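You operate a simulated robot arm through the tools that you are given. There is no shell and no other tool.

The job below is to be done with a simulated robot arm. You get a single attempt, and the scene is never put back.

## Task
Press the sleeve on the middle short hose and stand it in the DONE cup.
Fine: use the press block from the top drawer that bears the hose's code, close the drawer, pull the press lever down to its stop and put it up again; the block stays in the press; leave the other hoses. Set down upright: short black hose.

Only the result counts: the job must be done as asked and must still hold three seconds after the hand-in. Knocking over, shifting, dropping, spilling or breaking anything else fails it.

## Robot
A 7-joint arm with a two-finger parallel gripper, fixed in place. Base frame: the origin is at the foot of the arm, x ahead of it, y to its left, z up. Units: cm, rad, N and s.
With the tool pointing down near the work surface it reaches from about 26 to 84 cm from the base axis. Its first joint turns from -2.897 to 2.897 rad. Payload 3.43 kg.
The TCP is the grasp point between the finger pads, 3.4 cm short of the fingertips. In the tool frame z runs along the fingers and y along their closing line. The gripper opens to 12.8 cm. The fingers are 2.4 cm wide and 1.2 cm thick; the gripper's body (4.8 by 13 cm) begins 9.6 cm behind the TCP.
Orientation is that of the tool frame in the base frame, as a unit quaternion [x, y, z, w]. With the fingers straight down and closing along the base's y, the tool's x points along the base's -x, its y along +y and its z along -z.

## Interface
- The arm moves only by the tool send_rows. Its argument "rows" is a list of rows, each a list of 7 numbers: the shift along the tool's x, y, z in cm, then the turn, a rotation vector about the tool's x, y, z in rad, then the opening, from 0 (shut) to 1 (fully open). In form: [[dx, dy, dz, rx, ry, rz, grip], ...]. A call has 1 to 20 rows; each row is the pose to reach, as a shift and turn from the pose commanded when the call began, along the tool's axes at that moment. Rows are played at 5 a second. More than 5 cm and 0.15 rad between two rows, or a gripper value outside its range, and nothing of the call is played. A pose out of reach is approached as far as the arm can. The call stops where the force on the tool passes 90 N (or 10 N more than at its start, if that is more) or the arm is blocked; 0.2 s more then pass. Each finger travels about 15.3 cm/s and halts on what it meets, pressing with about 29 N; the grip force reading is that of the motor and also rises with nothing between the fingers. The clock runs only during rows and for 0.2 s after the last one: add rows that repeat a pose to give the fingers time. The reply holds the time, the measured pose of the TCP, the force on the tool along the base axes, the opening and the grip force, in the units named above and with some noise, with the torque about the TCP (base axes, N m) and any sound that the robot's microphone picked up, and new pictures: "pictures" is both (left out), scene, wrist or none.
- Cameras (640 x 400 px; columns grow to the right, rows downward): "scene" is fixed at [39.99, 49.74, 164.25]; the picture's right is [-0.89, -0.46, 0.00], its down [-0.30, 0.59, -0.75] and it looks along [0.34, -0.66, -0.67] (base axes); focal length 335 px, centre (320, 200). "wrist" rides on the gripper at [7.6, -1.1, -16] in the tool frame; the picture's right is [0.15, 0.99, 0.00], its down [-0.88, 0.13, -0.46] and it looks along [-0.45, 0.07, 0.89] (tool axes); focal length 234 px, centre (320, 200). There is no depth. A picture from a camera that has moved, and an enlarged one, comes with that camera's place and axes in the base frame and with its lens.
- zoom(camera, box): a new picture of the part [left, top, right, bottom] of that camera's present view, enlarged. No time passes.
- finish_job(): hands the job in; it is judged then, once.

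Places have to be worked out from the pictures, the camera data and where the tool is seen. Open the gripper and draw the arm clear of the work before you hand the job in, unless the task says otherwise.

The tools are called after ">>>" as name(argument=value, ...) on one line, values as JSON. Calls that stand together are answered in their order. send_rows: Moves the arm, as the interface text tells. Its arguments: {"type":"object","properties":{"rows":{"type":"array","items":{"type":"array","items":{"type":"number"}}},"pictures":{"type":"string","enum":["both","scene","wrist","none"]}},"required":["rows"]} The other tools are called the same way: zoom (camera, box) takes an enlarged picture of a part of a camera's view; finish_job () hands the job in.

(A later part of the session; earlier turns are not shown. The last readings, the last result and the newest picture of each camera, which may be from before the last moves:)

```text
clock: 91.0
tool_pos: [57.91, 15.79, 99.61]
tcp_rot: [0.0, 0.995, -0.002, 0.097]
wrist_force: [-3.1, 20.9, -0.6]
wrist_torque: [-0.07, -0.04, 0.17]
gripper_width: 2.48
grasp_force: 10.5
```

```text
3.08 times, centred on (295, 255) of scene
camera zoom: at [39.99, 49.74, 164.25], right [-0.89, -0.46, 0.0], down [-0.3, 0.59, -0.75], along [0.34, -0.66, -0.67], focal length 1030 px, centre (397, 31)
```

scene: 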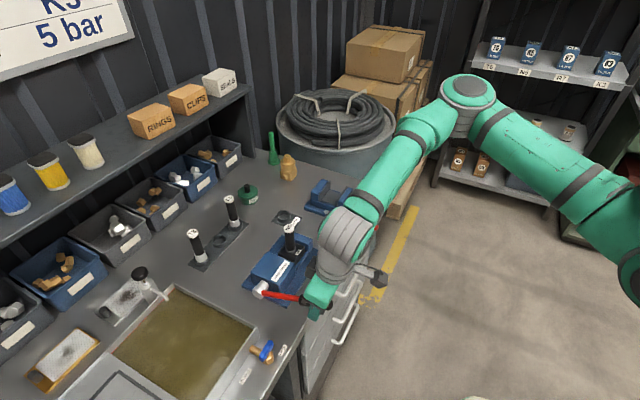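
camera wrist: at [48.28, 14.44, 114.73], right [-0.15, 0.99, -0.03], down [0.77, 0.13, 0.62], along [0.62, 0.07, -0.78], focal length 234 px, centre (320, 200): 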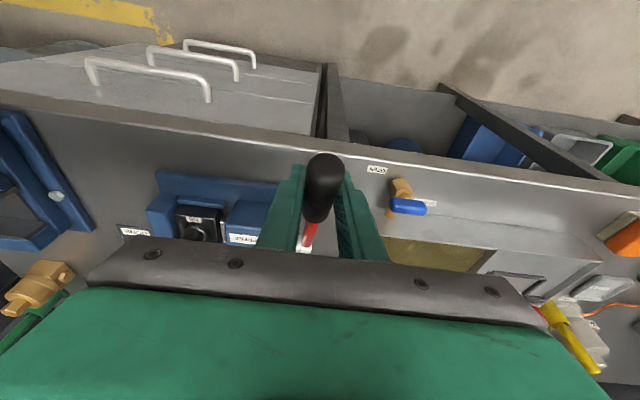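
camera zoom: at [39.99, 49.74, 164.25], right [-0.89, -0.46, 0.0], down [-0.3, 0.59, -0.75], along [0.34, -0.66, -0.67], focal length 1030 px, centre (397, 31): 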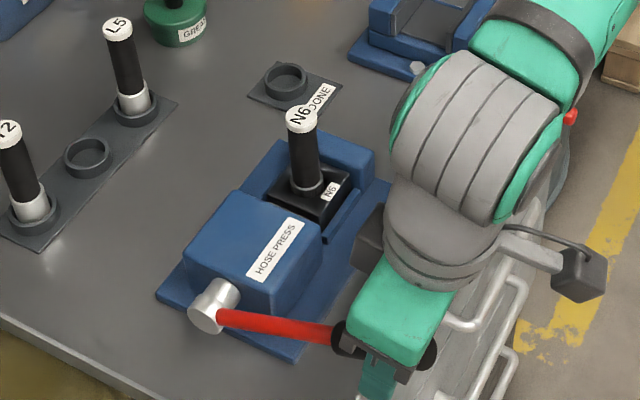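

The lever still moved (now ≈1.14 rad), so the stop lies further. I continue down along the arc to 1.3 rad in small steps.

>>> send_rows(rows=[[0, 0, 0, 0, 0, 0, 0.05], [0.3, 0, 0.43, 0, 0, 0, 0.05], [0.593, 0, 0.859, 0, 0, 0, 0.05], [0.83, 0, 1.25, 0, 0, 0, 0.05], [1.068, 0, 1.641, 0, 0, 0, 0.05], [1.29, 0, 2.04, 0, 0, 0, 0.05], [1.507, 0, 2.449, 0, 0, 0, 0.05], [1.507, 0, 2.449, 0, 0, 0, 0.05]])

>>> zoom(camera="scene", box=[230, 190, 360, 320])

>>> zoom(camera="wrist", box=[200, 40, 440, 240])

```text
clock: 92.8
tool_pos: [57.18, 15.71, 97.12]
tcp_rot: [0.001, 0.995, -0.001, 0.102]
wrist_force: [10.2, 7.3, 41.4]
wrist_torque: [-0.22, 0.0, -0.12]
gripper_width: 2.39
grasp_force: 45.2
camera wrist: at [46.65, 14.5, 111.08], right [-0.14, 0.99, -0.03], down [0.77, 0.13, 0.62], along [0.62, 0.07, -0.78], focal length 234 px, centre (320, 200)
```

scene: 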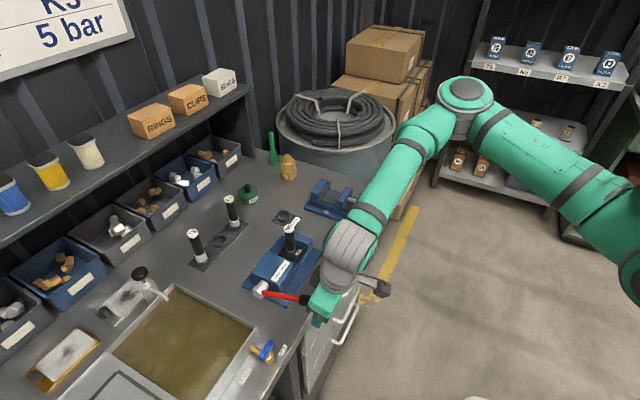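
wrist: 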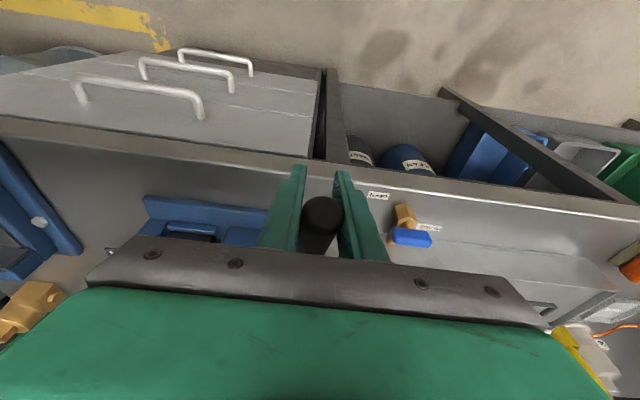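

```text
3.08 times, centred on (295, 255) of scene
camera zoom: at [39.99, 49.74, 164.25], right [-0.89, -0.46, 0.0], down [-0.3, 0.59, -0.75], along [0.34, -0.66, -0.67], focal length 1030 px, centre (397, 31)
```

zoom: 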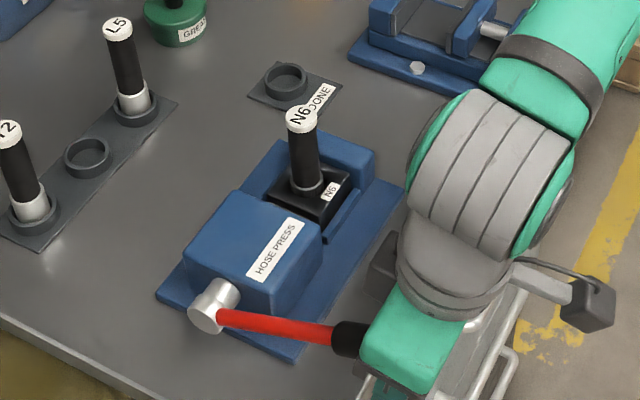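

```text
2.00 times, centred on (320, 140) of wrist
camera zoom: at [46.65, 14.5, 111.08], right [-0.14, 0.99, -0.03], down [0.77, 0.13, 0.62], along [0.62, 0.07, -0.78], focal length 468 px, centre (320, 320)
```

zoom: 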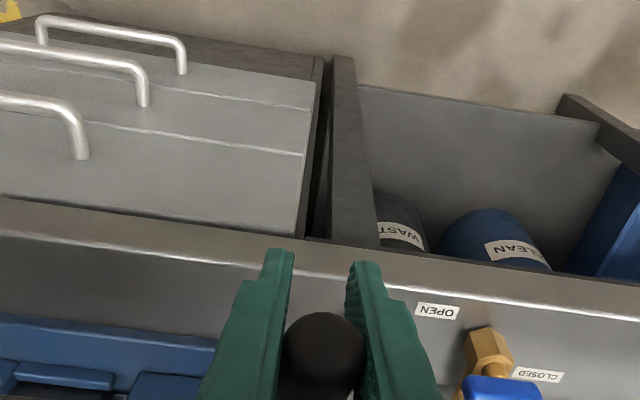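

41 N downward with the lever no longer moving and the pads sliding: it looks like the stop. I verify the lever angle by zoom.

>>> zoom(camera="scene", box=[245, 270, 325, 330])

>>> zoom(camera="scene", box=[270, 215, 320, 265])

```text
6.67 times, centred on (285, 300) of scene
camera zoom: at [39.99, 49.74, 164.25], right [-0.89, -0.46, 0.0], down [-0.3, 0.59, -0.75], along [0.34, -0.66, -0.67], focal length 2232 px, centre (553, -467)
```

zoom: 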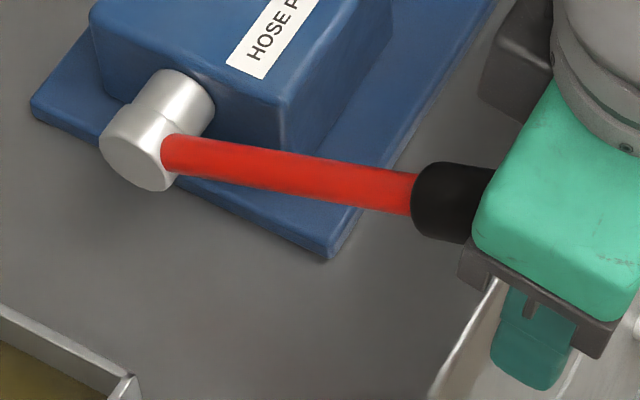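

```text
8.00 times, centred on (295, 240) of scene
camera zoom: at [39.99, 49.74, 164.25], right [-0.89, -0.46, 0.0], down [-0.3, 0.59, -0.75], along [0.34, -0.66, -0.67], focal length 2678 px, centre (520, -120)
```

zoom: 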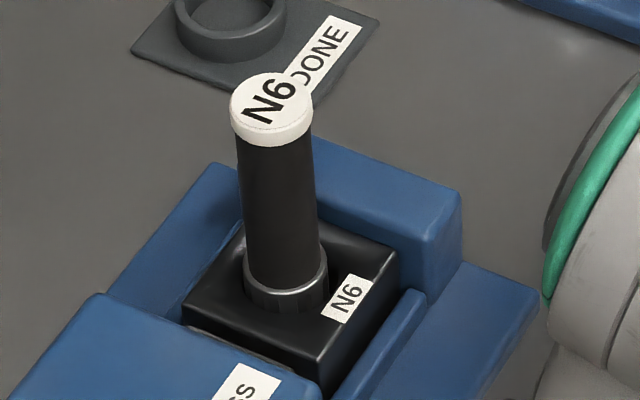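

The lever is at ≈1.12 rad. To be certain it is the stop, I'll release, rise, shut the fingers and push down on the handle from above.

>>> send_rows(rows=[[-0.1, 0, -0.5, 0, 0, 0, 0.05], [-0.1, 0, -0.5, 0, 0, 0, 0.3], [-0.1, 0, -0.5, 0, 0, 0, 0.42], [-0.1, 0, -0.5, 0, 0, 0, 0.42], [-0.9, 0, -4.5, 0, 0, 0, 0.42], [-1.8, 0, -9, 0, 0, 0, 0.42], [-2.7, 0, -13, 0, 0, 0, 0.42], [-3.2, 0, -13, 0, 0, 0, 0.1], [-3.7, 0, -12.9, 0, 0, 0, 0], [-3.7, 0, -12.9, 0, 0, 0, 0]])

>>> zoom(camera="wrist", box=[200, 40, 440, 240])

>>> zoom(camera="scene", box=[240, 230, 350, 330])

```text
clock: 95.0
tool_pos: [58.15, 15.72, 110.22]
tcp_rot: [0.0, 0.995, -0.001, 0.1]
wrist_force: [0.0, 1.1, -0.1]
wrist_torque: [0.01, 0.01, 0.04]
gripper_width: 0.02
grasp_force: 29.2
camera wrist: at [47.73, 14.44, 124.23], right [-0.14, 0.99, -0.03], down [0.77, 0.13, 0.62], along [0.62, 0.07, -0.78], focal length 234 px, centre (320, 200)
```

scene: 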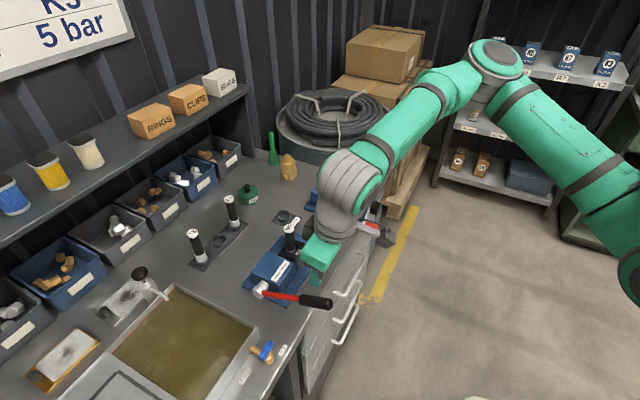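
wrist: 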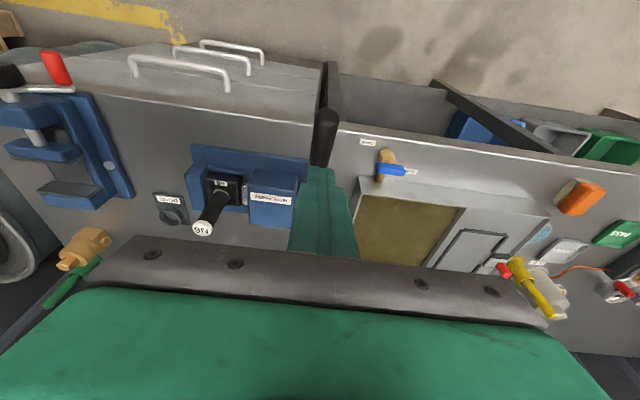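

```text
2.00 times, centred on (320, 140) of wrist
camera zoom: at [47.73, 14.44, 124.23], right [-0.14, 0.99, -0.03], down [0.77, 0.13, 0.62], along [0.62, 0.07, -0.78], focal length 468 px, centre (320, 320)
```

zoom: 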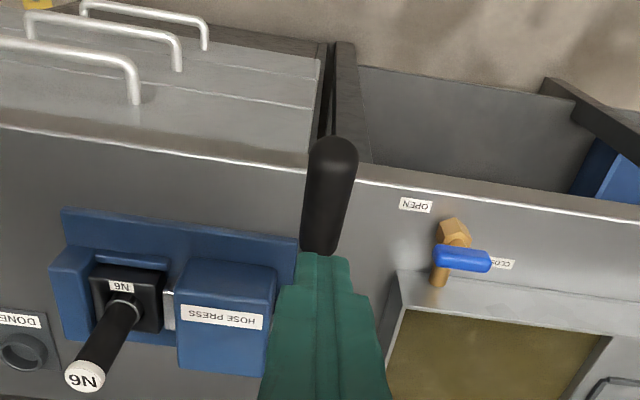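

```text
4.00 times, centred on (295, 280) of scene
camera zoom: at [39.99, 49.74, 164.25], right [-0.89, -0.46, 0.0], down [-0.3, 0.59, -0.75], along [0.34, -0.66, -0.67], focal length 1339 px, centre (420, -120)
```

zoom: 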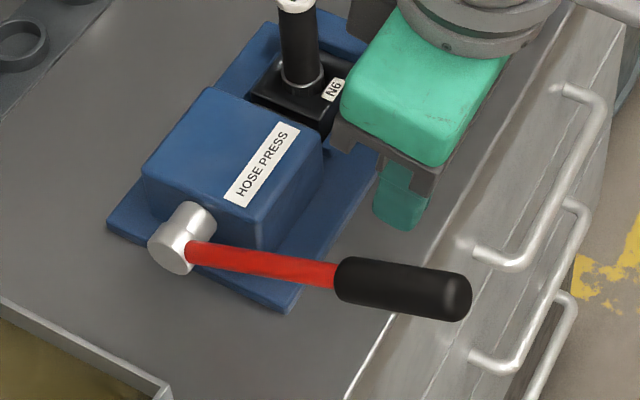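

Now I lower onto the handle with shut fingers, gently.

>>> send_rows(rows=[[0.5, 0, 2.5, 0, 0, 0, 0], [0.9, 0, 4.4, 0, 0, 0, 0], [1.0, 0, 5.0, 0, 0, 0, 0], [1.1, 0, 5.4, 0, 0, 0, 0], [1.16, 0, 5.7, 0, 0, 0, 0], [1.16, 0, 5.7, 0, 0, 0, 0]], pictures="wrist")

>>> zoom(camera="scene", box=[240, 230, 350, 330])

```text
clock: 96.4
tool_pos: [58.31, 15.73, 105.06]
tcp_rot: [0.001, 0.994, 0.002, 0.105]
wrist_force: [7.4, -7.8, 81.3]
wrist_torque: [-0.43, 0.12, -0.32]
gripper_width: 0.0
grasp_force: 29.1
camera wrist: at [47.65, 14.45, 118.95], right [-0.14, 0.99, -0.03], down [0.77, 0.13, 0.63], along [0.63, 0.07, -0.78], focal length 234 px, centre (320, 200)
```

wrist: 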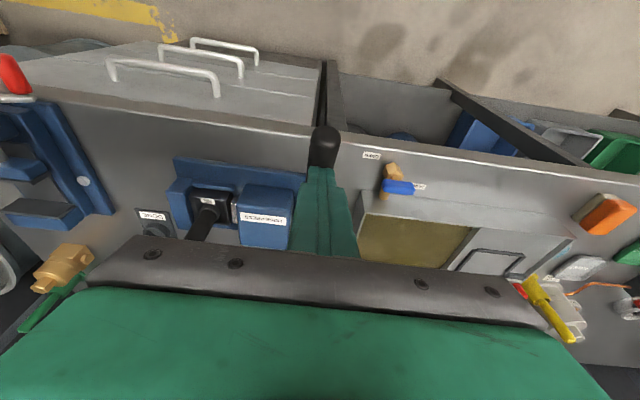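

```text
4.00 times, centred on (295, 280) of scene
camera zoom: at [39.99, 49.74, 164.25], right [-0.89, -0.46, 0.0], down [-0.3, 0.59, -0.75], along [0.34, -0.66, -0.67], focal length 1339 px, centre (420, -120)
```

zoom: 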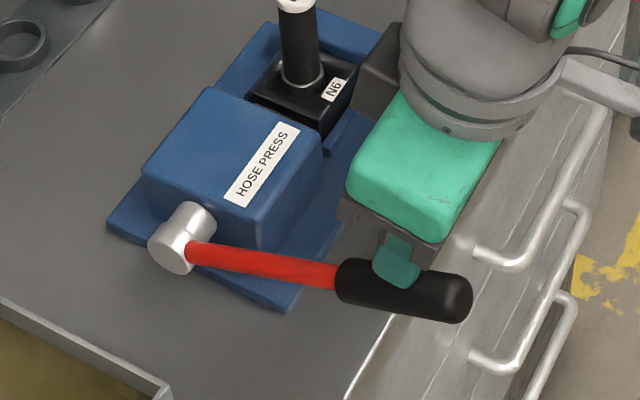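

81 N and the lever does not budge: it is at its stop. Now I lift off, open, and grip the handle again to bring it up.

>>> send_rows(rows=[[-0.3, 0, -1.5, 0, 0, 0, 0], [-0.6, 0, -3, 0, 0, 0, 0.2], [-0.6, 0, -3, 0, 0, 0, 0.42], [-0.6, -0.15, -3, 0, 0, 0, 0.42], [-0.1, -0.15, 0, 0, 0, 0, 0.42], [0.3, -0.15, 2.5, 0, 0, 0, 0.42], [0.58, -0.15, 4.37, 0, 0, 0, 0.42], [0.58, -0.15, 4.37, 0, 0, 0, 0.25], [0.58, -0.15, 4.37, 0, 0, 0, 0.05], [0.58, -0.15, 4.37, 0, 0, 0, 0.05], [0.58, -0.15, 4.37, 0, 0, 0, 0.05]])

>>> zoom(camera="scene", box=[240, 230, 350, 330])

```text
clock: 98.8
tool_pos: [58.4, 15.78, 100.14]
tcp_rot: [-0.001, 0.995, 0.001, 0.101]
wrist_force: [6.3, 24.4, -6.0]
wrist_torque: [0.12, 0.19, -0.06]
gripper_width: 2.43
grasp_force: 45.5
camera wrist: at [47.98, 14.45, 114.15], right [-0.14, 0.99, -0.03], down [0.77, 0.13, 0.62], along [0.62, 0.07, -0.78], focal length 234 px, centre (320, 200)
```

scene: 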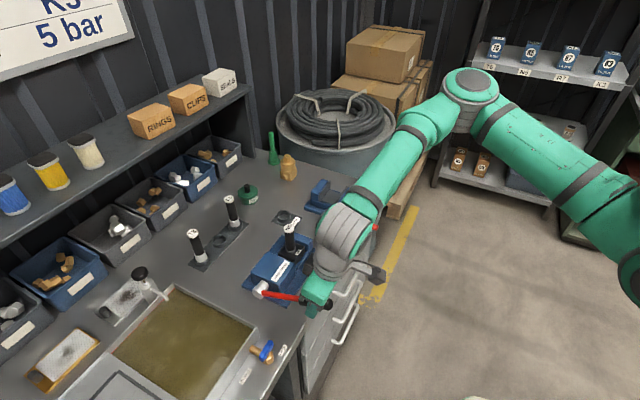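
wrist: 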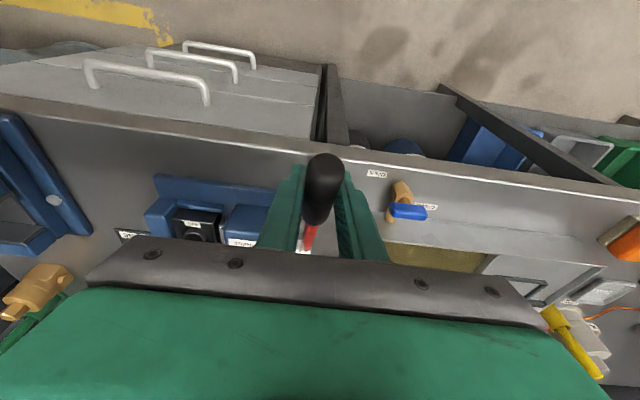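

```text
4.00 times, centred on (295, 280) of scene
camera zoom: at [39.99, 49.74, 164.25], right [-0.89, -0.46, 0.0], down [-0.3, 0.59, -0.75], along [0.34, -0.66, -0.67], focal length 1339 px, centre (420, -120)
```

zoom: 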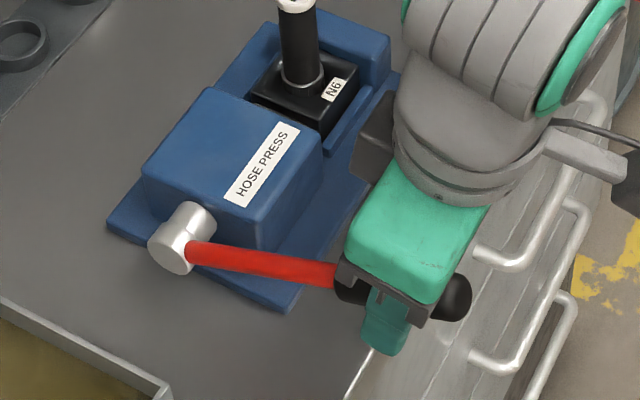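

Gripped again (2.43). I bring the lever up along its arc, turning the tool with it, first to 0.5 rad.

>>> send_rows(rows=[[-0.64, 0.15, -0.78, 0, -0.03, 0, 0.05], [-1.273, 0.15, -1.497, 0, -0.06, 0, 0.05], [-2.593, 0.15, -2.718, 0, -0.115, 0, 0.05], [-4.027, 0.15, -3.804, 0, -0.17, 0, 0.05], [-5.556, 0.15, -4.749, 0, -0.22, 0, 0.05], [-7.184, 0.15, -5.531, 0, -0.275, 0, 0.05], [-8.871, 0.15, -6.147, 0, -0.33, 0, 0.05], [-8.871, 0.15, -6.147, 0, -0.33, 0, 0.05]])

>>> zoom(camera="scene", box=[220, 190, 330, 310])

```text
clock: 100.6
tool_pos: [65.85, 15.78, 108.1]
tcp_rot: [0.0, 0.965, 0.0, 0.262]
wrist_force: [-9.3, 17.6, -5.4]
wrist_torque: [0.21, 1.7, 0.31]
gripper_width: 2.45
grasp_force: 44.5
camera wrist: at [51.42, 14.5, 117.8], right [-0.13, 0.99, -0.07], down [0.53, 0.13, 0.84], along [0.84, 0.07, -0.54], focal length 234 px, centre (320, 200)
```

scene: 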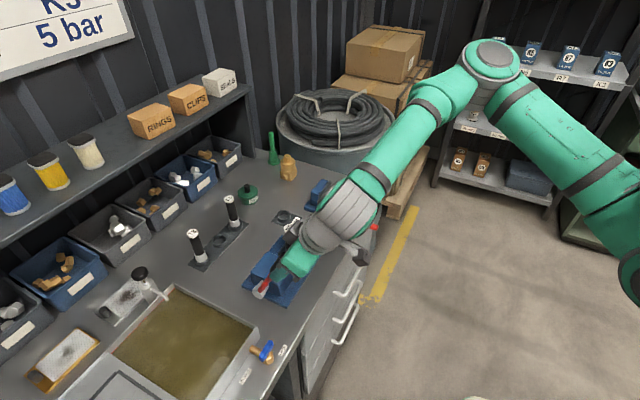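
wrist: 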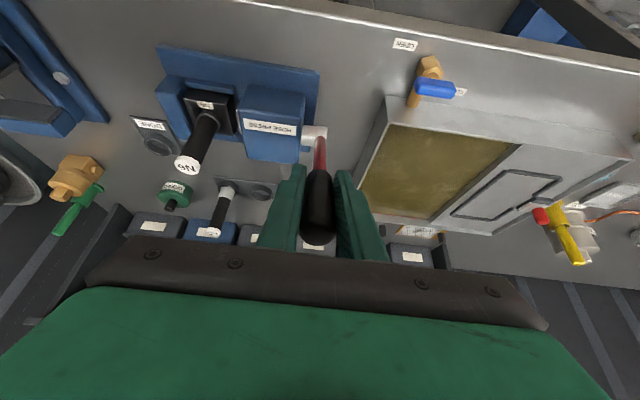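

```text
3.33 times, centred on (275, 250) of scene
camera zoom: at [39.99, 49.74, 164.25], right [-0.89, -0.46, 0.0], down [-0.3, 0.59, -0.75], along [0.34, -0.66, -0.67], focal length 1116 px, centre (470, 33)
```

zoom: 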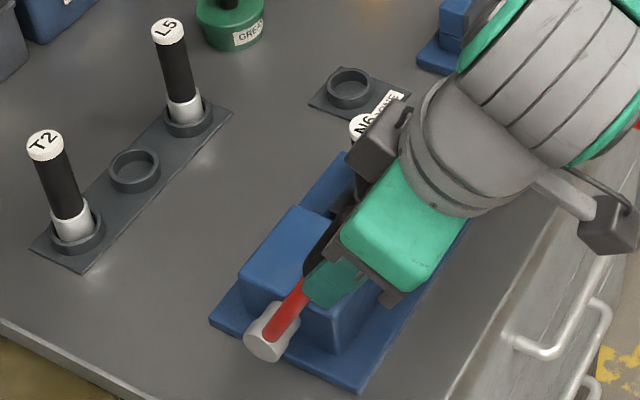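

Half way up. I continue to vertical.

>>> send_rows(rows=[[-0.9, 0.1, 0.06, 0, -0.03, 0, 0.05], [-1.792, 0.1, 0.146, 0, -0.055, 0, 0.05], [-3.565, 0.1, 0.465, 0, -0.11, 0, 0.05], [-5.288, 0.1, 0.965, 0, -0.16, 0, 0.05], [-6.961, 0.1, 1.632, 0, -0.215, 0, 0.05], [-7.8, 0.1, 2.03, 0, -0.24, 0, 0.05], [-8.56, 0.1, 2.463, 0, -0.27, 0, 0.05], [-8.56, 0.1, 2.463, 0, -0.27, 0, 0.05]])

>>> zoom(camera="scene", box=[220, 190, 330, 310])

```text
clock: 102.4
tool_pos: [74.67, 15.65, 110.26]
tcp_rot: [0.001, 0.92, -0.002, 0.391]
wrist_force: [-11.2, 0.6, -0.7]
wrist_torque: [0.07, -0.38, -0.05]
gripper_width: 2.45
grasp_force: 45.3
camera wrist: at [58.01, 14.53, 115.78], right [-0.1, 0.99, -0.11], down [0.28, 0.13, 0.95], along [0.95, 0.06, -0.29], focal length 234 px, centre (320, 200)
```

scene: 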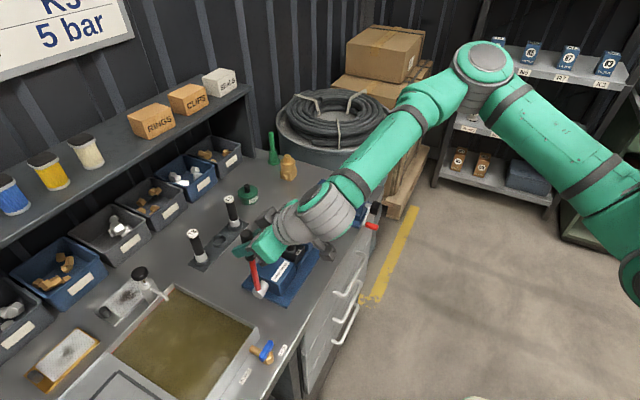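
wrist: 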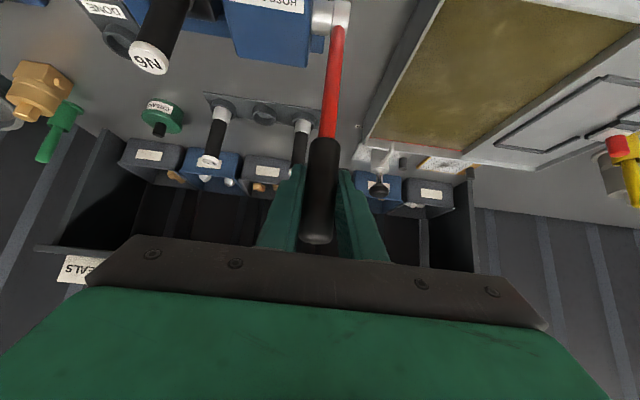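

```text
3.33 times, centred on (275, 250) of scene
camera zoom: at [39.99, 49.74, 164.25], right [-0.89, -0.46, 0.0], down [-0.3, 0.59, -0.75], along [0.34, -0.66, -0.67], focal length 1116 px, centre (470, 33)
```

zoom: 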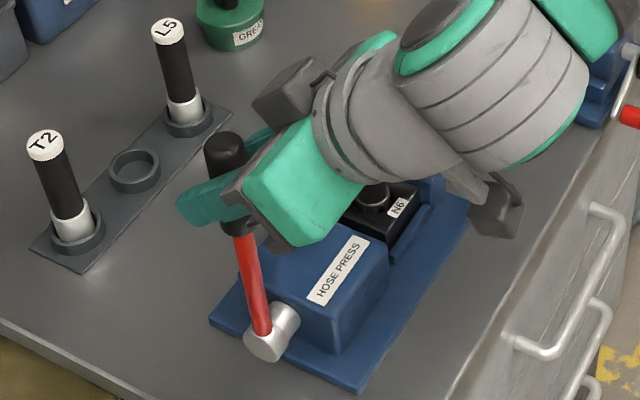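

Lever is about vertical with 11 N resistance; I nudge 0.6 cm further to make sure it is at the upper stop.

>>> send_rows(rows=[[-0.2, 0, 0.2, 0, 0, 0, 0.05], [-0.42, 0, 0.43, 0, 0, 0, 0.05], [-0.42, 0, 0.43, 0, 0, 0, 0.05]], pictures="none")

>>> zoom(camera="scene", box=[220, 190, 330, 310])

```text
clock: 103.2
tool_pos: [74.91, 15.76, 110.26]
tcp_rot: [0.001, 0.921, -0.001, 0.39]
wrist_force: [-37.5, -7.1, 12.0]
wrist_torque: [-0.05, 0.32, 0.0]
gripper_width: 2.43
grasp_force: 44.9
```

```text
3.33 times, centred on (275, 250) of scene
camera zoom: at [39.99, 49.74, 164.25], right [-0.89, -0.46, 0.0], down [-0.3, 0.59, -0.75], along [0.34, -0.66, -0.67], focal length 1116 px, centre (470, 33)
```

zoom: 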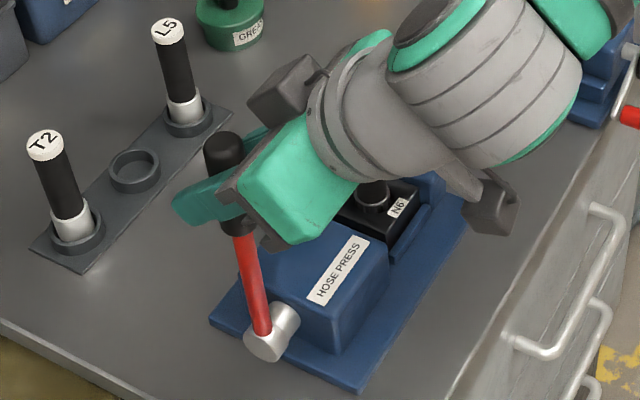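

37 N against the upper stop: the lever is up. I ease off, open and retreat along the tool axis.

>>> send_rows(rows=[[0.14, 0, -0.14, 0, 0, 0, 0.05], [0.14, 0, -0.14, 0, 0, 0, 0.3], [0.14, 0, -0.14, 0, 0, 0, 0.42], [0.14, 0, -0.14, 0, 0, 0, 0.42], [0.14, 0, -3, 0, 0, 0, 0.42], [0.14, 0, -6, 0, 0, 0, 0.42], [0.14, 0, -9.5, 0, 0, 0, 0.42], [0.14, 0, -9.5, 0, 0, 0, 0.42]])

>>> zoom(camera="scene", box=[220, 180, 330, 310])

>>> zoom(camera="wrist", box=[140, 0, 380, 200])

```text
clock: 105.0
tool_pos: [68.09, 15.91, 116.52]
tcp_rot: [0.001, 0.921, -0.001, 0.39]
wrist_force: [0.4, 0.5, -1.1]
wrist_torque: [-0.02, 0.02, -0.01]
gripper_width: 5.38
grasp_force: 0.1
camera wrist: at [51.61, 14.73, 122.12], right [-0.1, 0.99, -0.11], down [0.29, 0.13, 0.95], along [0.95, 0.07, -0.3], focal length 234 px, centre (320, 200)
```

scene: 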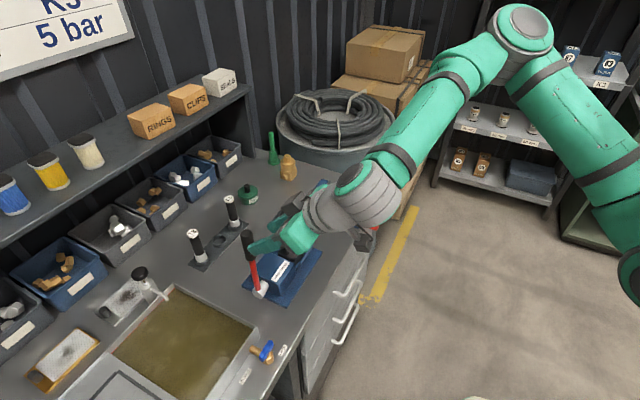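
wrist: 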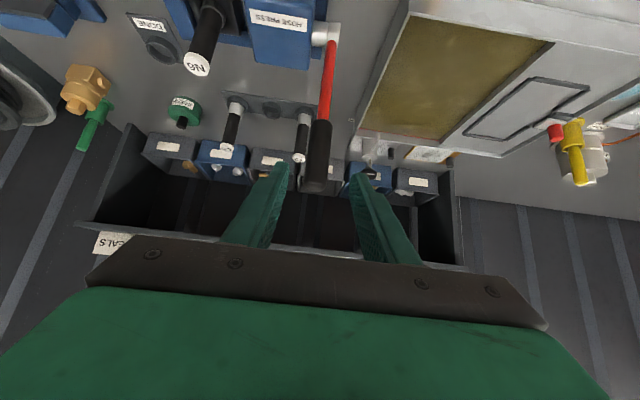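

```text
3.08 times, centred on (275, 245) of scene
camera zoom: at [39.99, 49.74, 164.25], right [-0.89, -0.46, 0.0], down [-0.3, 0.59, -0.75], along [0.34, -0.66, -0.67], focal length 1030 px, centre (458, 62)
```

zoom: 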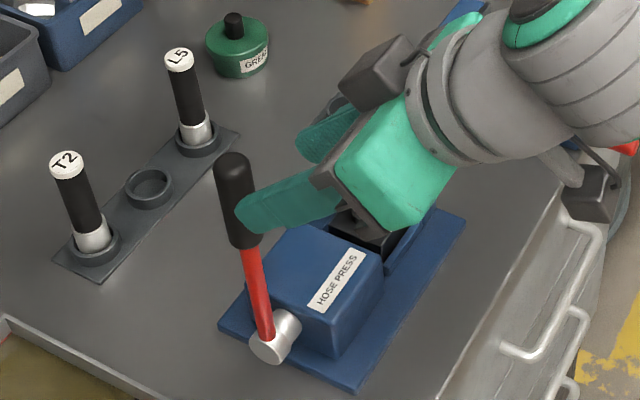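

```text
2.00 times, centred on (260, 100) of wrist
camera zoom: at [51.61, 14.73, 122.12], right [-0.1, 0.99, -0.11], down [0.29, 0.13, 0.95], along [0.95, 0.07, -0.3], focal length 468 px, centre (440, 400)
```

zoom: 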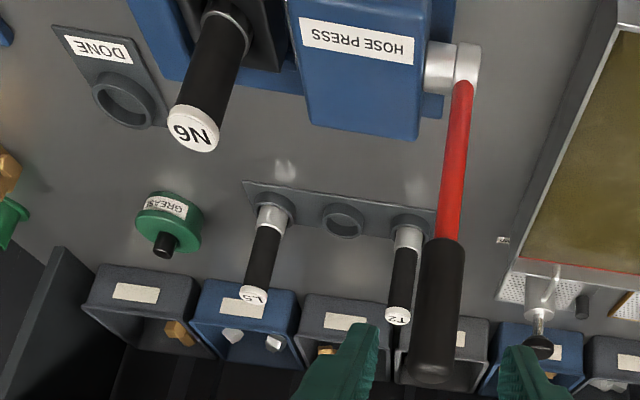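

Lever stands as at the start. Now I go back in front of the N6 hose for re-gripping.

>>> send_rows(rows=[[0, -4, 0, 0, 0, 0, 0.4], [0, -8, 0, 0, 0, 0, 0.38], [1, -12, 1, 0, 0, 0, 0.38], [3, -15.7, 2.5, 0, 0, 0, 0.38], [5.84, -15.7, 5.33, 0, 0, 0, 0.38], [5.84, -15.7, 5.33, 0, 0, 0, 0.38]])

>>> zoom(camera="wrist", box=[240, 20, 440, 220])

>>> zoom(camera="scene", box=[260, 200, 330, 270])

```text
clock: 106.4
tool_pos: [67.87, 0.25, 108.73]
tcp_rot: [0.0, 0.921, -0.001, 0.389]
wrist_force: [1.0, -0.2, -0.1]
wrist_torque: [-0.01, 0.07, -0.03]
gripper_width: 4.88
grasp_force: 0.0
camera wrist: at [51.28, -0.95, 114.3], right [-0.1, 0.99, -0.11], down [0.29, 0.13, 0.95], along [0.95, 0.07, -0.3], focal length 234 px, centre (320, 200)
```

scene: 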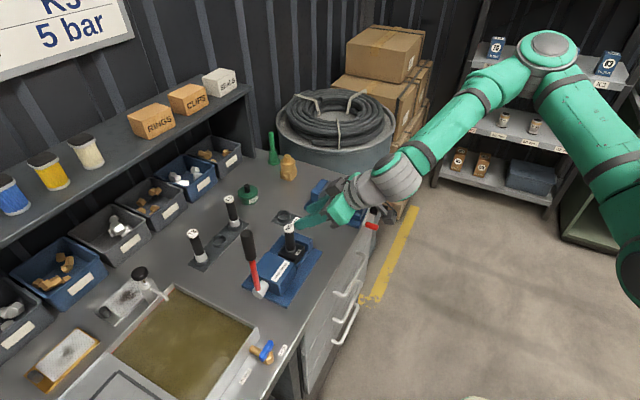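
wrist: 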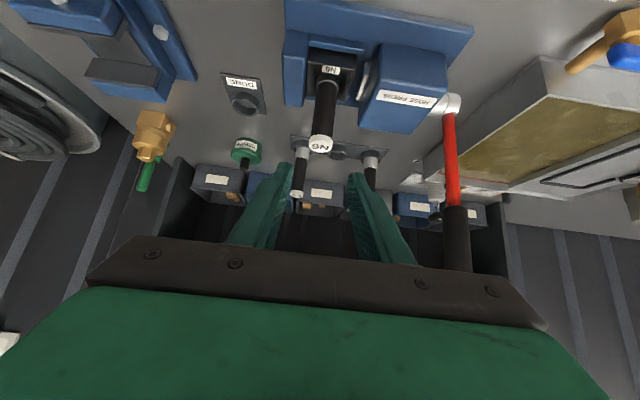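

```text
2.00 times, centred on (340, 120) of wrist
camera zoom: at [51.28, -0.95, 114.3], right [-0.1, 0.99, -0.11], down [0.29, 0.13, 0.95], along [0.95, 0.07, -0.3], focal length 468 px, centre (280, 360)
```

zoom: 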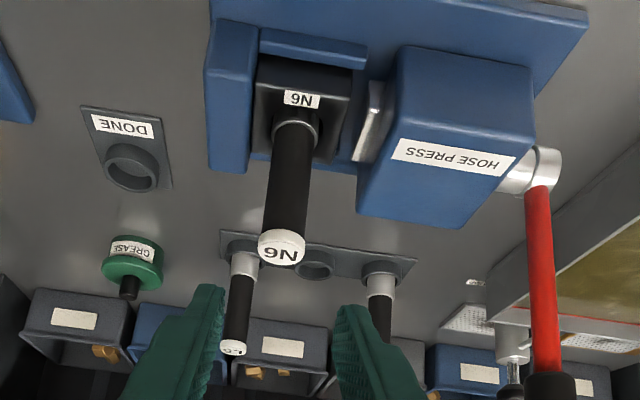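

```text
5.71 times, centred on (295, 235) of scene
camera zoom: at [39.99, 49.74, 164.25], right [-0.89, -0.46, 0.0], down [-0.3, 0.59, -0.75], along [0.34, -0.66, -0.67], focal length 1913 px, centre (463, 0)
```

zoom: 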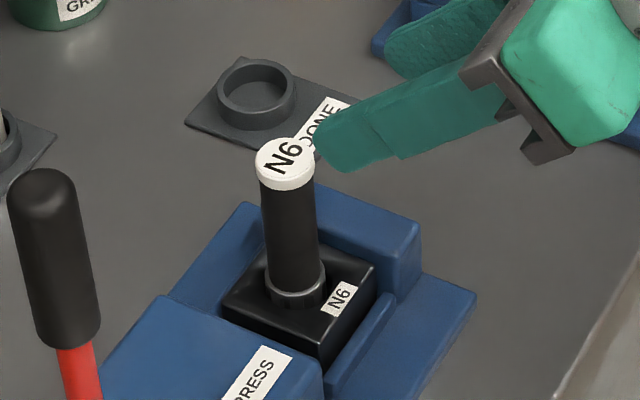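

Hose is in the same place (about 74.7, 0.0). I retrace the approach around it and close.

>>> send_rows(rows=[[2, -0.15, 2, 0, 0, 0, 0.38], [3.86, -0.15, 5, 0, 0, 0, 0.38], [3.86, -0.15, 8, 0, 0, 0, 0.38], [3.86, -0.15, 10.5, 0, 0, 0, 0.38], [3.86, -0.15, 12.8, 0, 0, 0, 0.38], [3.86, -0.15, 12.8, 0, 0, 0, 0.38]])

>>> zoom(camera="wrist", box=[220, 40, 420, 240])

>>> zoom(camera="scene", box=[260, 200, 330, 270])

```text
clock: 107.8
tool_pos: [74.33, -0.15, 97.25]
tcp_rot: [0.001, 0.921, -0.001, 0.39]
wrist_force: [-0.3, -0.4, -0.6]
wrist_torque: [0.01, 0.0, -0.04]
gripper_width: 4.85
grasp_force: 0.0
camera wrist: at [57.72, -1.27, 102.72], right [-0.1, 0.99, -0.11], down [0.29, 0.13, 0.95], along [0.95, 0.07, -0.3], focal length 234 px, centre (320, 200)
```

scene: 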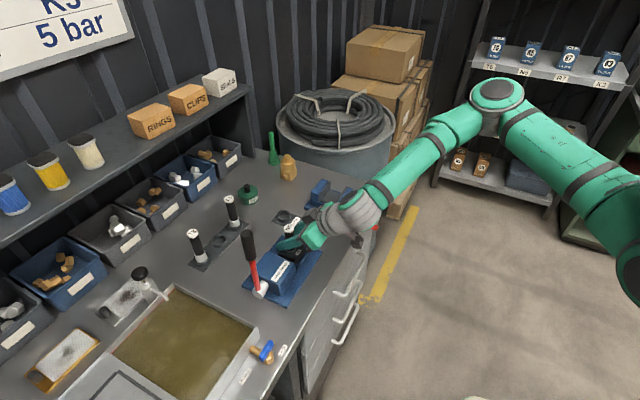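
wrist: 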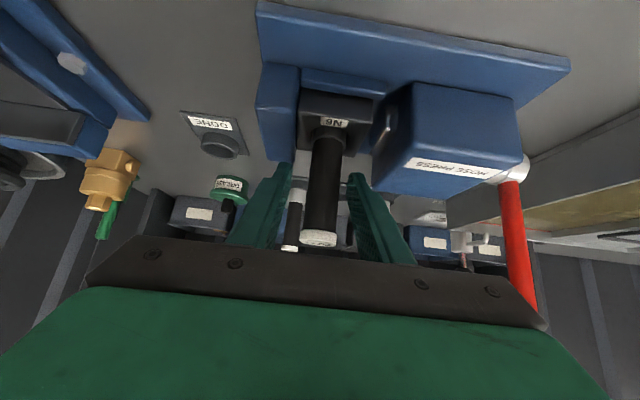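

```text
2.00 times, centred on (320, 140) of wrist
camera zoom: at [57.72, -1.27, 102.72], right [-0.1, 0.99, -0.11], down [0.29, 0.13, 0.95], along [0.95, 0.07, -0.3], focal length 468 px, centre (320, 320)
```

zoom: 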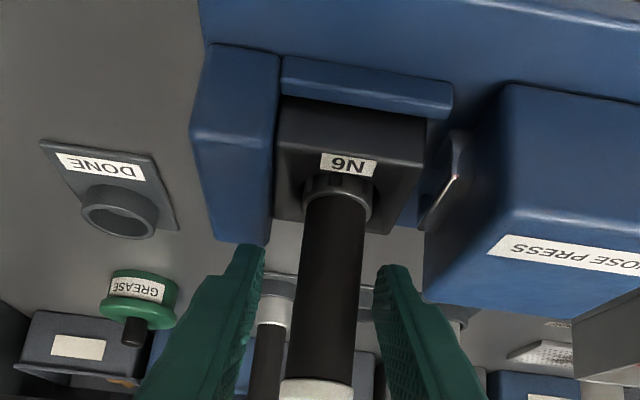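

```text
5.71 times, centred on (295, 235) of scene
camera zoom: at [39.99, 49.74, 164.25], right [-0.89, -0.46, 0.0], down [-0.3, 0.59, -0.75], along [0.34, -0.66, -0.67], focal length 1913 px, centre (463, 0)
```

zoom: 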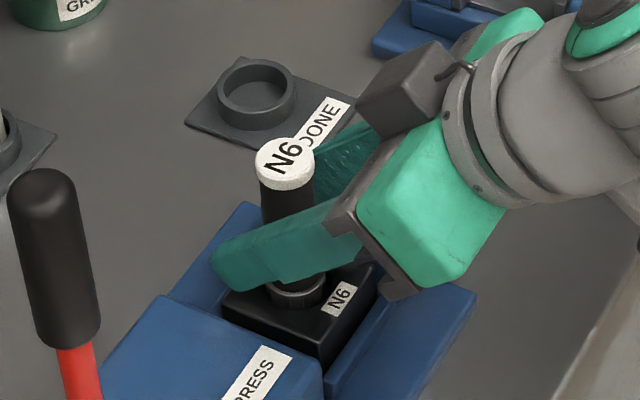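

Centred. I lower 0.5 cm and close on the hose.

>>> send_rows(rows=[[0.36, 0.05, 0.35, 0, 0, 0, 0.38], [0.36, 0.05, 0.35, 0, 0, 0, 0.3], [0.36, 0.05, 0.35, 0, 0, 0, 0.2], [0.36, 0.05, 0.35, 0, 0, 0, 0.15], [0.36, 0.05, 0.35, 0, 0, 0, 0.15]], pictures="wrist")

```text
clock: 109.0
tool_pos: [74.27, -0.06, 96.51]
tcp_rot: [0.0, 0.921, 0.0, 0.39]
wrist_force: [-2.4, 7.5, 0.0]
wrist_torque: [0.42, 0.09, -0.01]
gripper_width: 2.58
grasp_force: 28.6
camera wrist: at [57.73, -1.22, 102.18], right [-0.1, 0.99, -0.1], down [0.29, 0.13, 0.95], along [0.95, 0.07, -0.3], focal length 234 px, centre (320, 200)
```

wrist: 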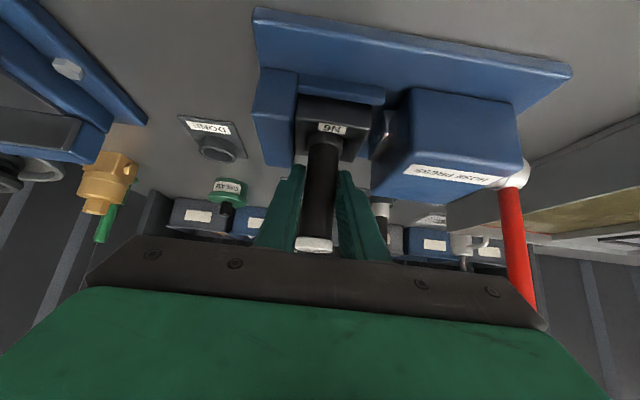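

Gripped. I lift slowly, first 2 cm, watching that the block stays.

>>> send_rows(rows=[[-0.36, 0.05, -0.35, 0, 0, 0, 0.15], [-0.72, 0.05, -0.7, 0, 0, 0, 0.15], [-1.08, 0.05, -1.05, 0, 0, 0, 0.15], [-1.43, 0.05, -1.39, 0, 0, 0, 0.15], [-1.43, 0.05, -1.39, 0, 0, 0, 0.15]], pictures="wrist")

>>> zoom(camera="scene", box=[260, 200, 330, 270])

```text
clock: 110.2
tool_pos: [74.27, -0.04, 98.57]
tcp_rot: [0.0, 0.921, 0.001, 0.39]
wrist_force: [-1.3, 4.7, 0.2]
wrist_torque: [0.35, 0.1, -0.02]
gripper_width: 2.6
grasp_force: 28.5
camera wrist: at [57.8, -1.2, 104.13], right [-0.1, 0.99, -0.11], down [0.29, 0.13, 0.95], along [0.95, 0.07, -0.3], focal length 234 px, centre (320, 200)
```

wrist: 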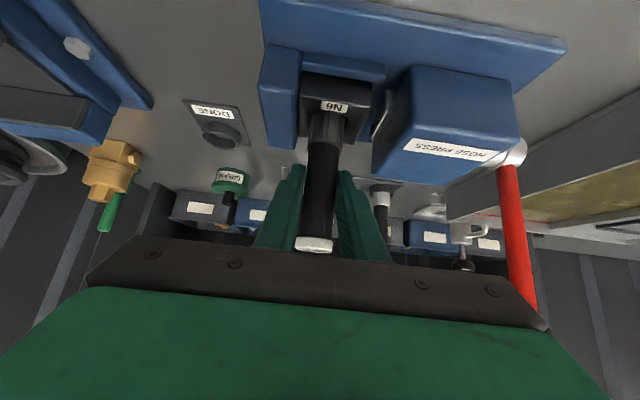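

```text
5.71 times, centred on (295, 235) of scene
camera zoom: at [39.99, 49.74, 164.25], right [-0.89, -0.46, 0.0], down [-0.3, 0.59, -0.75], along [0.34, -0.66, -0.67], focal length 1913 px, centre (463, 0)
```

zoom: 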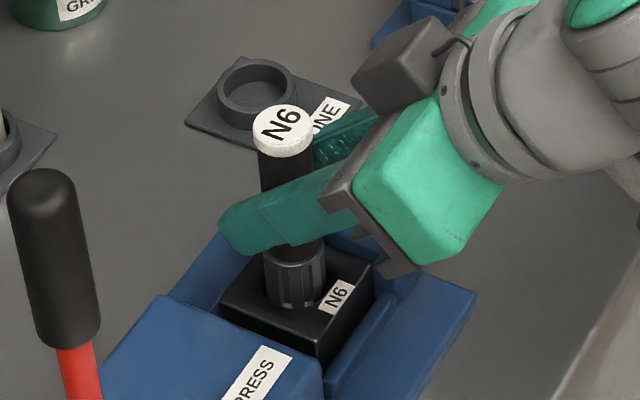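

The crimped sleeve slides out and the block stays. I continue lifting to clear height.

>>> send_rows(rows=[[-0.72, 0, -0.7, 0, 0, 0, 0.15], [-2.15, 0, -2.1, 0, 0, 0, 0.15], [-4.3, 0, -4.2, 0, 0, 0, 0.15], [-6.5, 0, -6.3, 0, 0, 0, 0.15], [-8.25, 0, -8, 0, 0, 0, 0.15], [-8.25, 0, -8, 0, 0, 0, 0.15]])

>>> zoom(camera="scene", box=[250, 180, 330, 270])

>>> zoom(camera="wrist", box=[180, 20, 420, 240])

```text
clock: 111.6
tool_pos: [74.39, -0.05, 110.12]
tcp_rot: [0.0, 0.921, 0.0, 0.391]
wrist_force: [-0.8, 0.3, -1.0]
wrist_torque: [-0.04, 0.0, 0.0]
gripper_width: 2.61
grasp_force: 29.3
camera wrist: at [57.92, -1.25, 115.68], right [-0.1, 0.99, -0.11], down [0.29, 0.13, 0.95], along [0.95, 0.07, -0.3], focal length 234 px, centre (320, 200)
```

scene: 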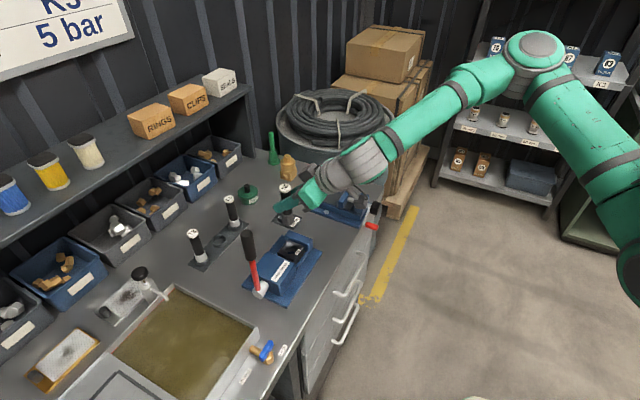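
wrist: 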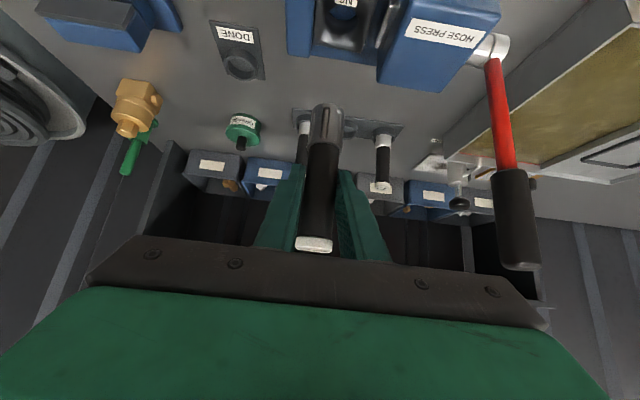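

```text
4.44 times, centred on (290, 225) of scene
camera zoom: at [39.99, 49.74, 164.25], right [-0.89, -0.46, 0.0], down [-0.3, 0.59, -0.75], along [0.34, -0.66, -0.67], focal length 1488 px, centre (453, 89)
```

zoom: 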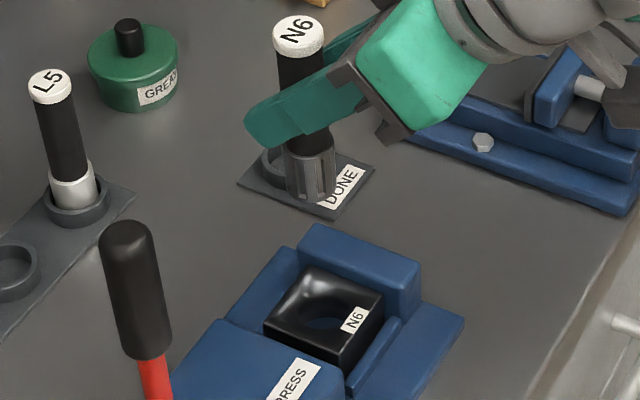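

```text
1.82 times, centred on (300, 130) of wrist
camera zoom: at [57.92, -1.25, 115.68], right [-0.1, 0.99, -0.11], down [0.29, 0.13, 0.95], along [0.95, 0.07, -0.3], focal length 426 px, centre (356, 327)
```

zoom: 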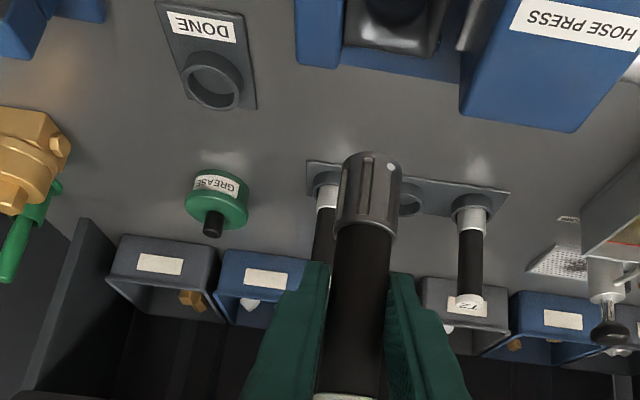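

Block stayed, sleeve is crimped all round. DONE cup centre ≈(84.8,-12.2), hose axis now ≈(74.9,-0.1). I carry it by (+9.9,-12.1) at this height.

>>> send_rows(rows=[[-1.4, -2.4, 1.4, 0, 0, 0, 0.15], [-2.8, -4.9, 2.8, 0, 0, 0, 0.15], [-4.2, -7.3, 4.3, 0, 0, 0, 0.15], [-5.6, -9.8, 5.7, 0, 0, 0, 0.15], [-6.9, -12.1, 7.1, 0, 0, 0, 0.15], [-6.9, -12.1, 7.1, 0, 0, 0, 0.15]])

>>> zoom(camera="scene", box=[250, 160, 330, 240])

>>> zoom(camera="wrist", box=[220, 20, 420, 240])

```text
clock: 113.0
tool_pos: [84.33, -12.17, 110.12]
tcp_rot: [0.0, 0.921, -0.001, 0.39]
wrist_force: [-0.4, -0.5, -1.3]
wrist_torque: [0.0, 0.01, 0.04]
gripper_width: 2.59
grasp_force: 29.1
camera wrist: at [67.72, -13.31, 115.68], right [-0.1, 0.99, -0.11], down [0.29, 0.13, 0.95], along [0.95, 0.07, -0.3], focal length 234 px, centre (320, 200)
```

scene: 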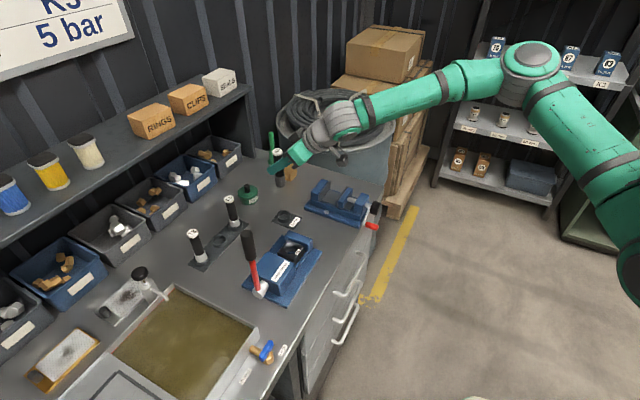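
wrist: 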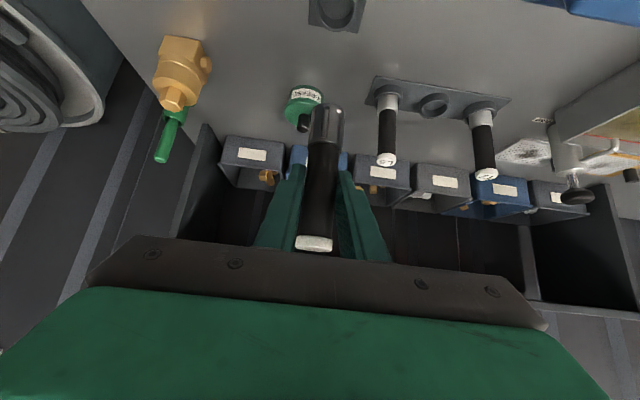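

```text
5.00 times, centred on (290, 200) of scene
camera zoom: at [39.99, 49.74, 164.25], right [-0.89, -0.46, 0.0], down [-0.3, 0.59, -0.75], along [0.34, -0.66, -0.67], focal length 1674 px, centre (470, 200)
```

zoom: 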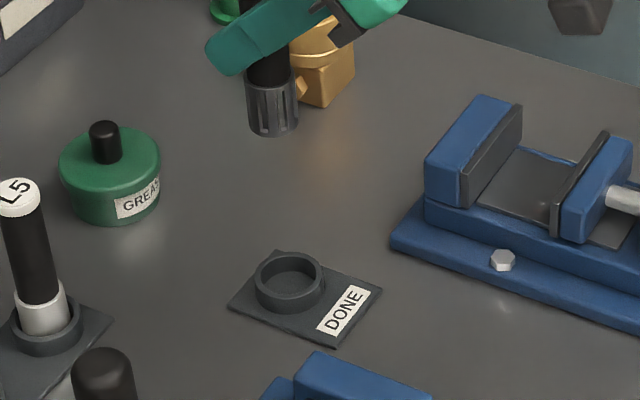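

```text
1.82 times, centred on (320, 130) of wrist
camera zoom: at [67.72, -13.31, 115.68], right [-0.1, 0.99, -0.11], down [0.29, 0.13, 0.95], along [0.95, 0.07, -0.3], focal length 426 px, centre (320, 327)
```

zoom: 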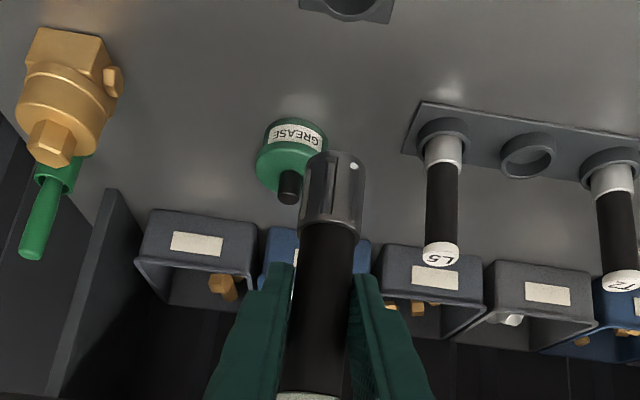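

Hose and cup agree within about 0.2 cm in the scene view. I zoom for a finer check.

>>> zoom(camera="scene", box=[260, 160, 300, 195])

>>> zoom(camera="scene", box=[270, 200, 310, 235])

>>> zoom(camera="scene", box=[260, 140, 300, 170])

```text
11.43 times, centred on (280, 178) of scene
camera zoom: at [39.99, 49.74, 164.25], right [-0.89, -0.46, 0.0], down [-0.3, 0.59, -0.75], along [0.34, -0.66, -0.67], focal length 3826 px, centre (777, 457)
```

zoom: 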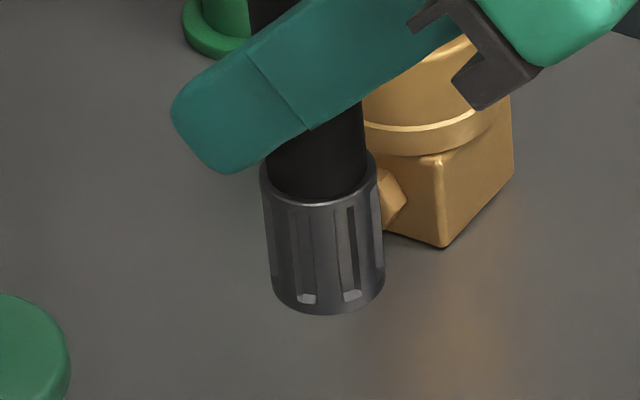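

```text
11.43 times, centred on (290, 218) of scene
camera zoom: at [39.99, 49.74, 164.25], right [-0.89, -0.46, 0.0], down [-0.3, 0.59, -0.75], along [0.34, -0.66, -0.67], focal length 3826 px, centre (663, 0)
```

zoom: 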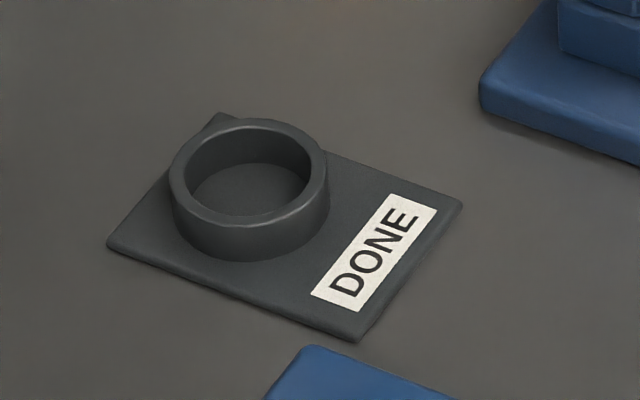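

```text
13.33 times, centred on (280, 155) of scene
camera zoom: at [39.99, 49.74, 164.25], right [-0.89, -0.46, 0.0], down [-0.3, 0.59, -0.75], along [0.34, -0.66, -0.67], focal length 4463 px, centre (853, 800)
```

zoom: 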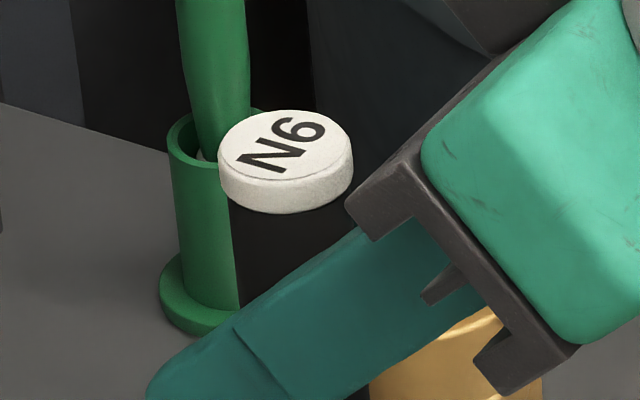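

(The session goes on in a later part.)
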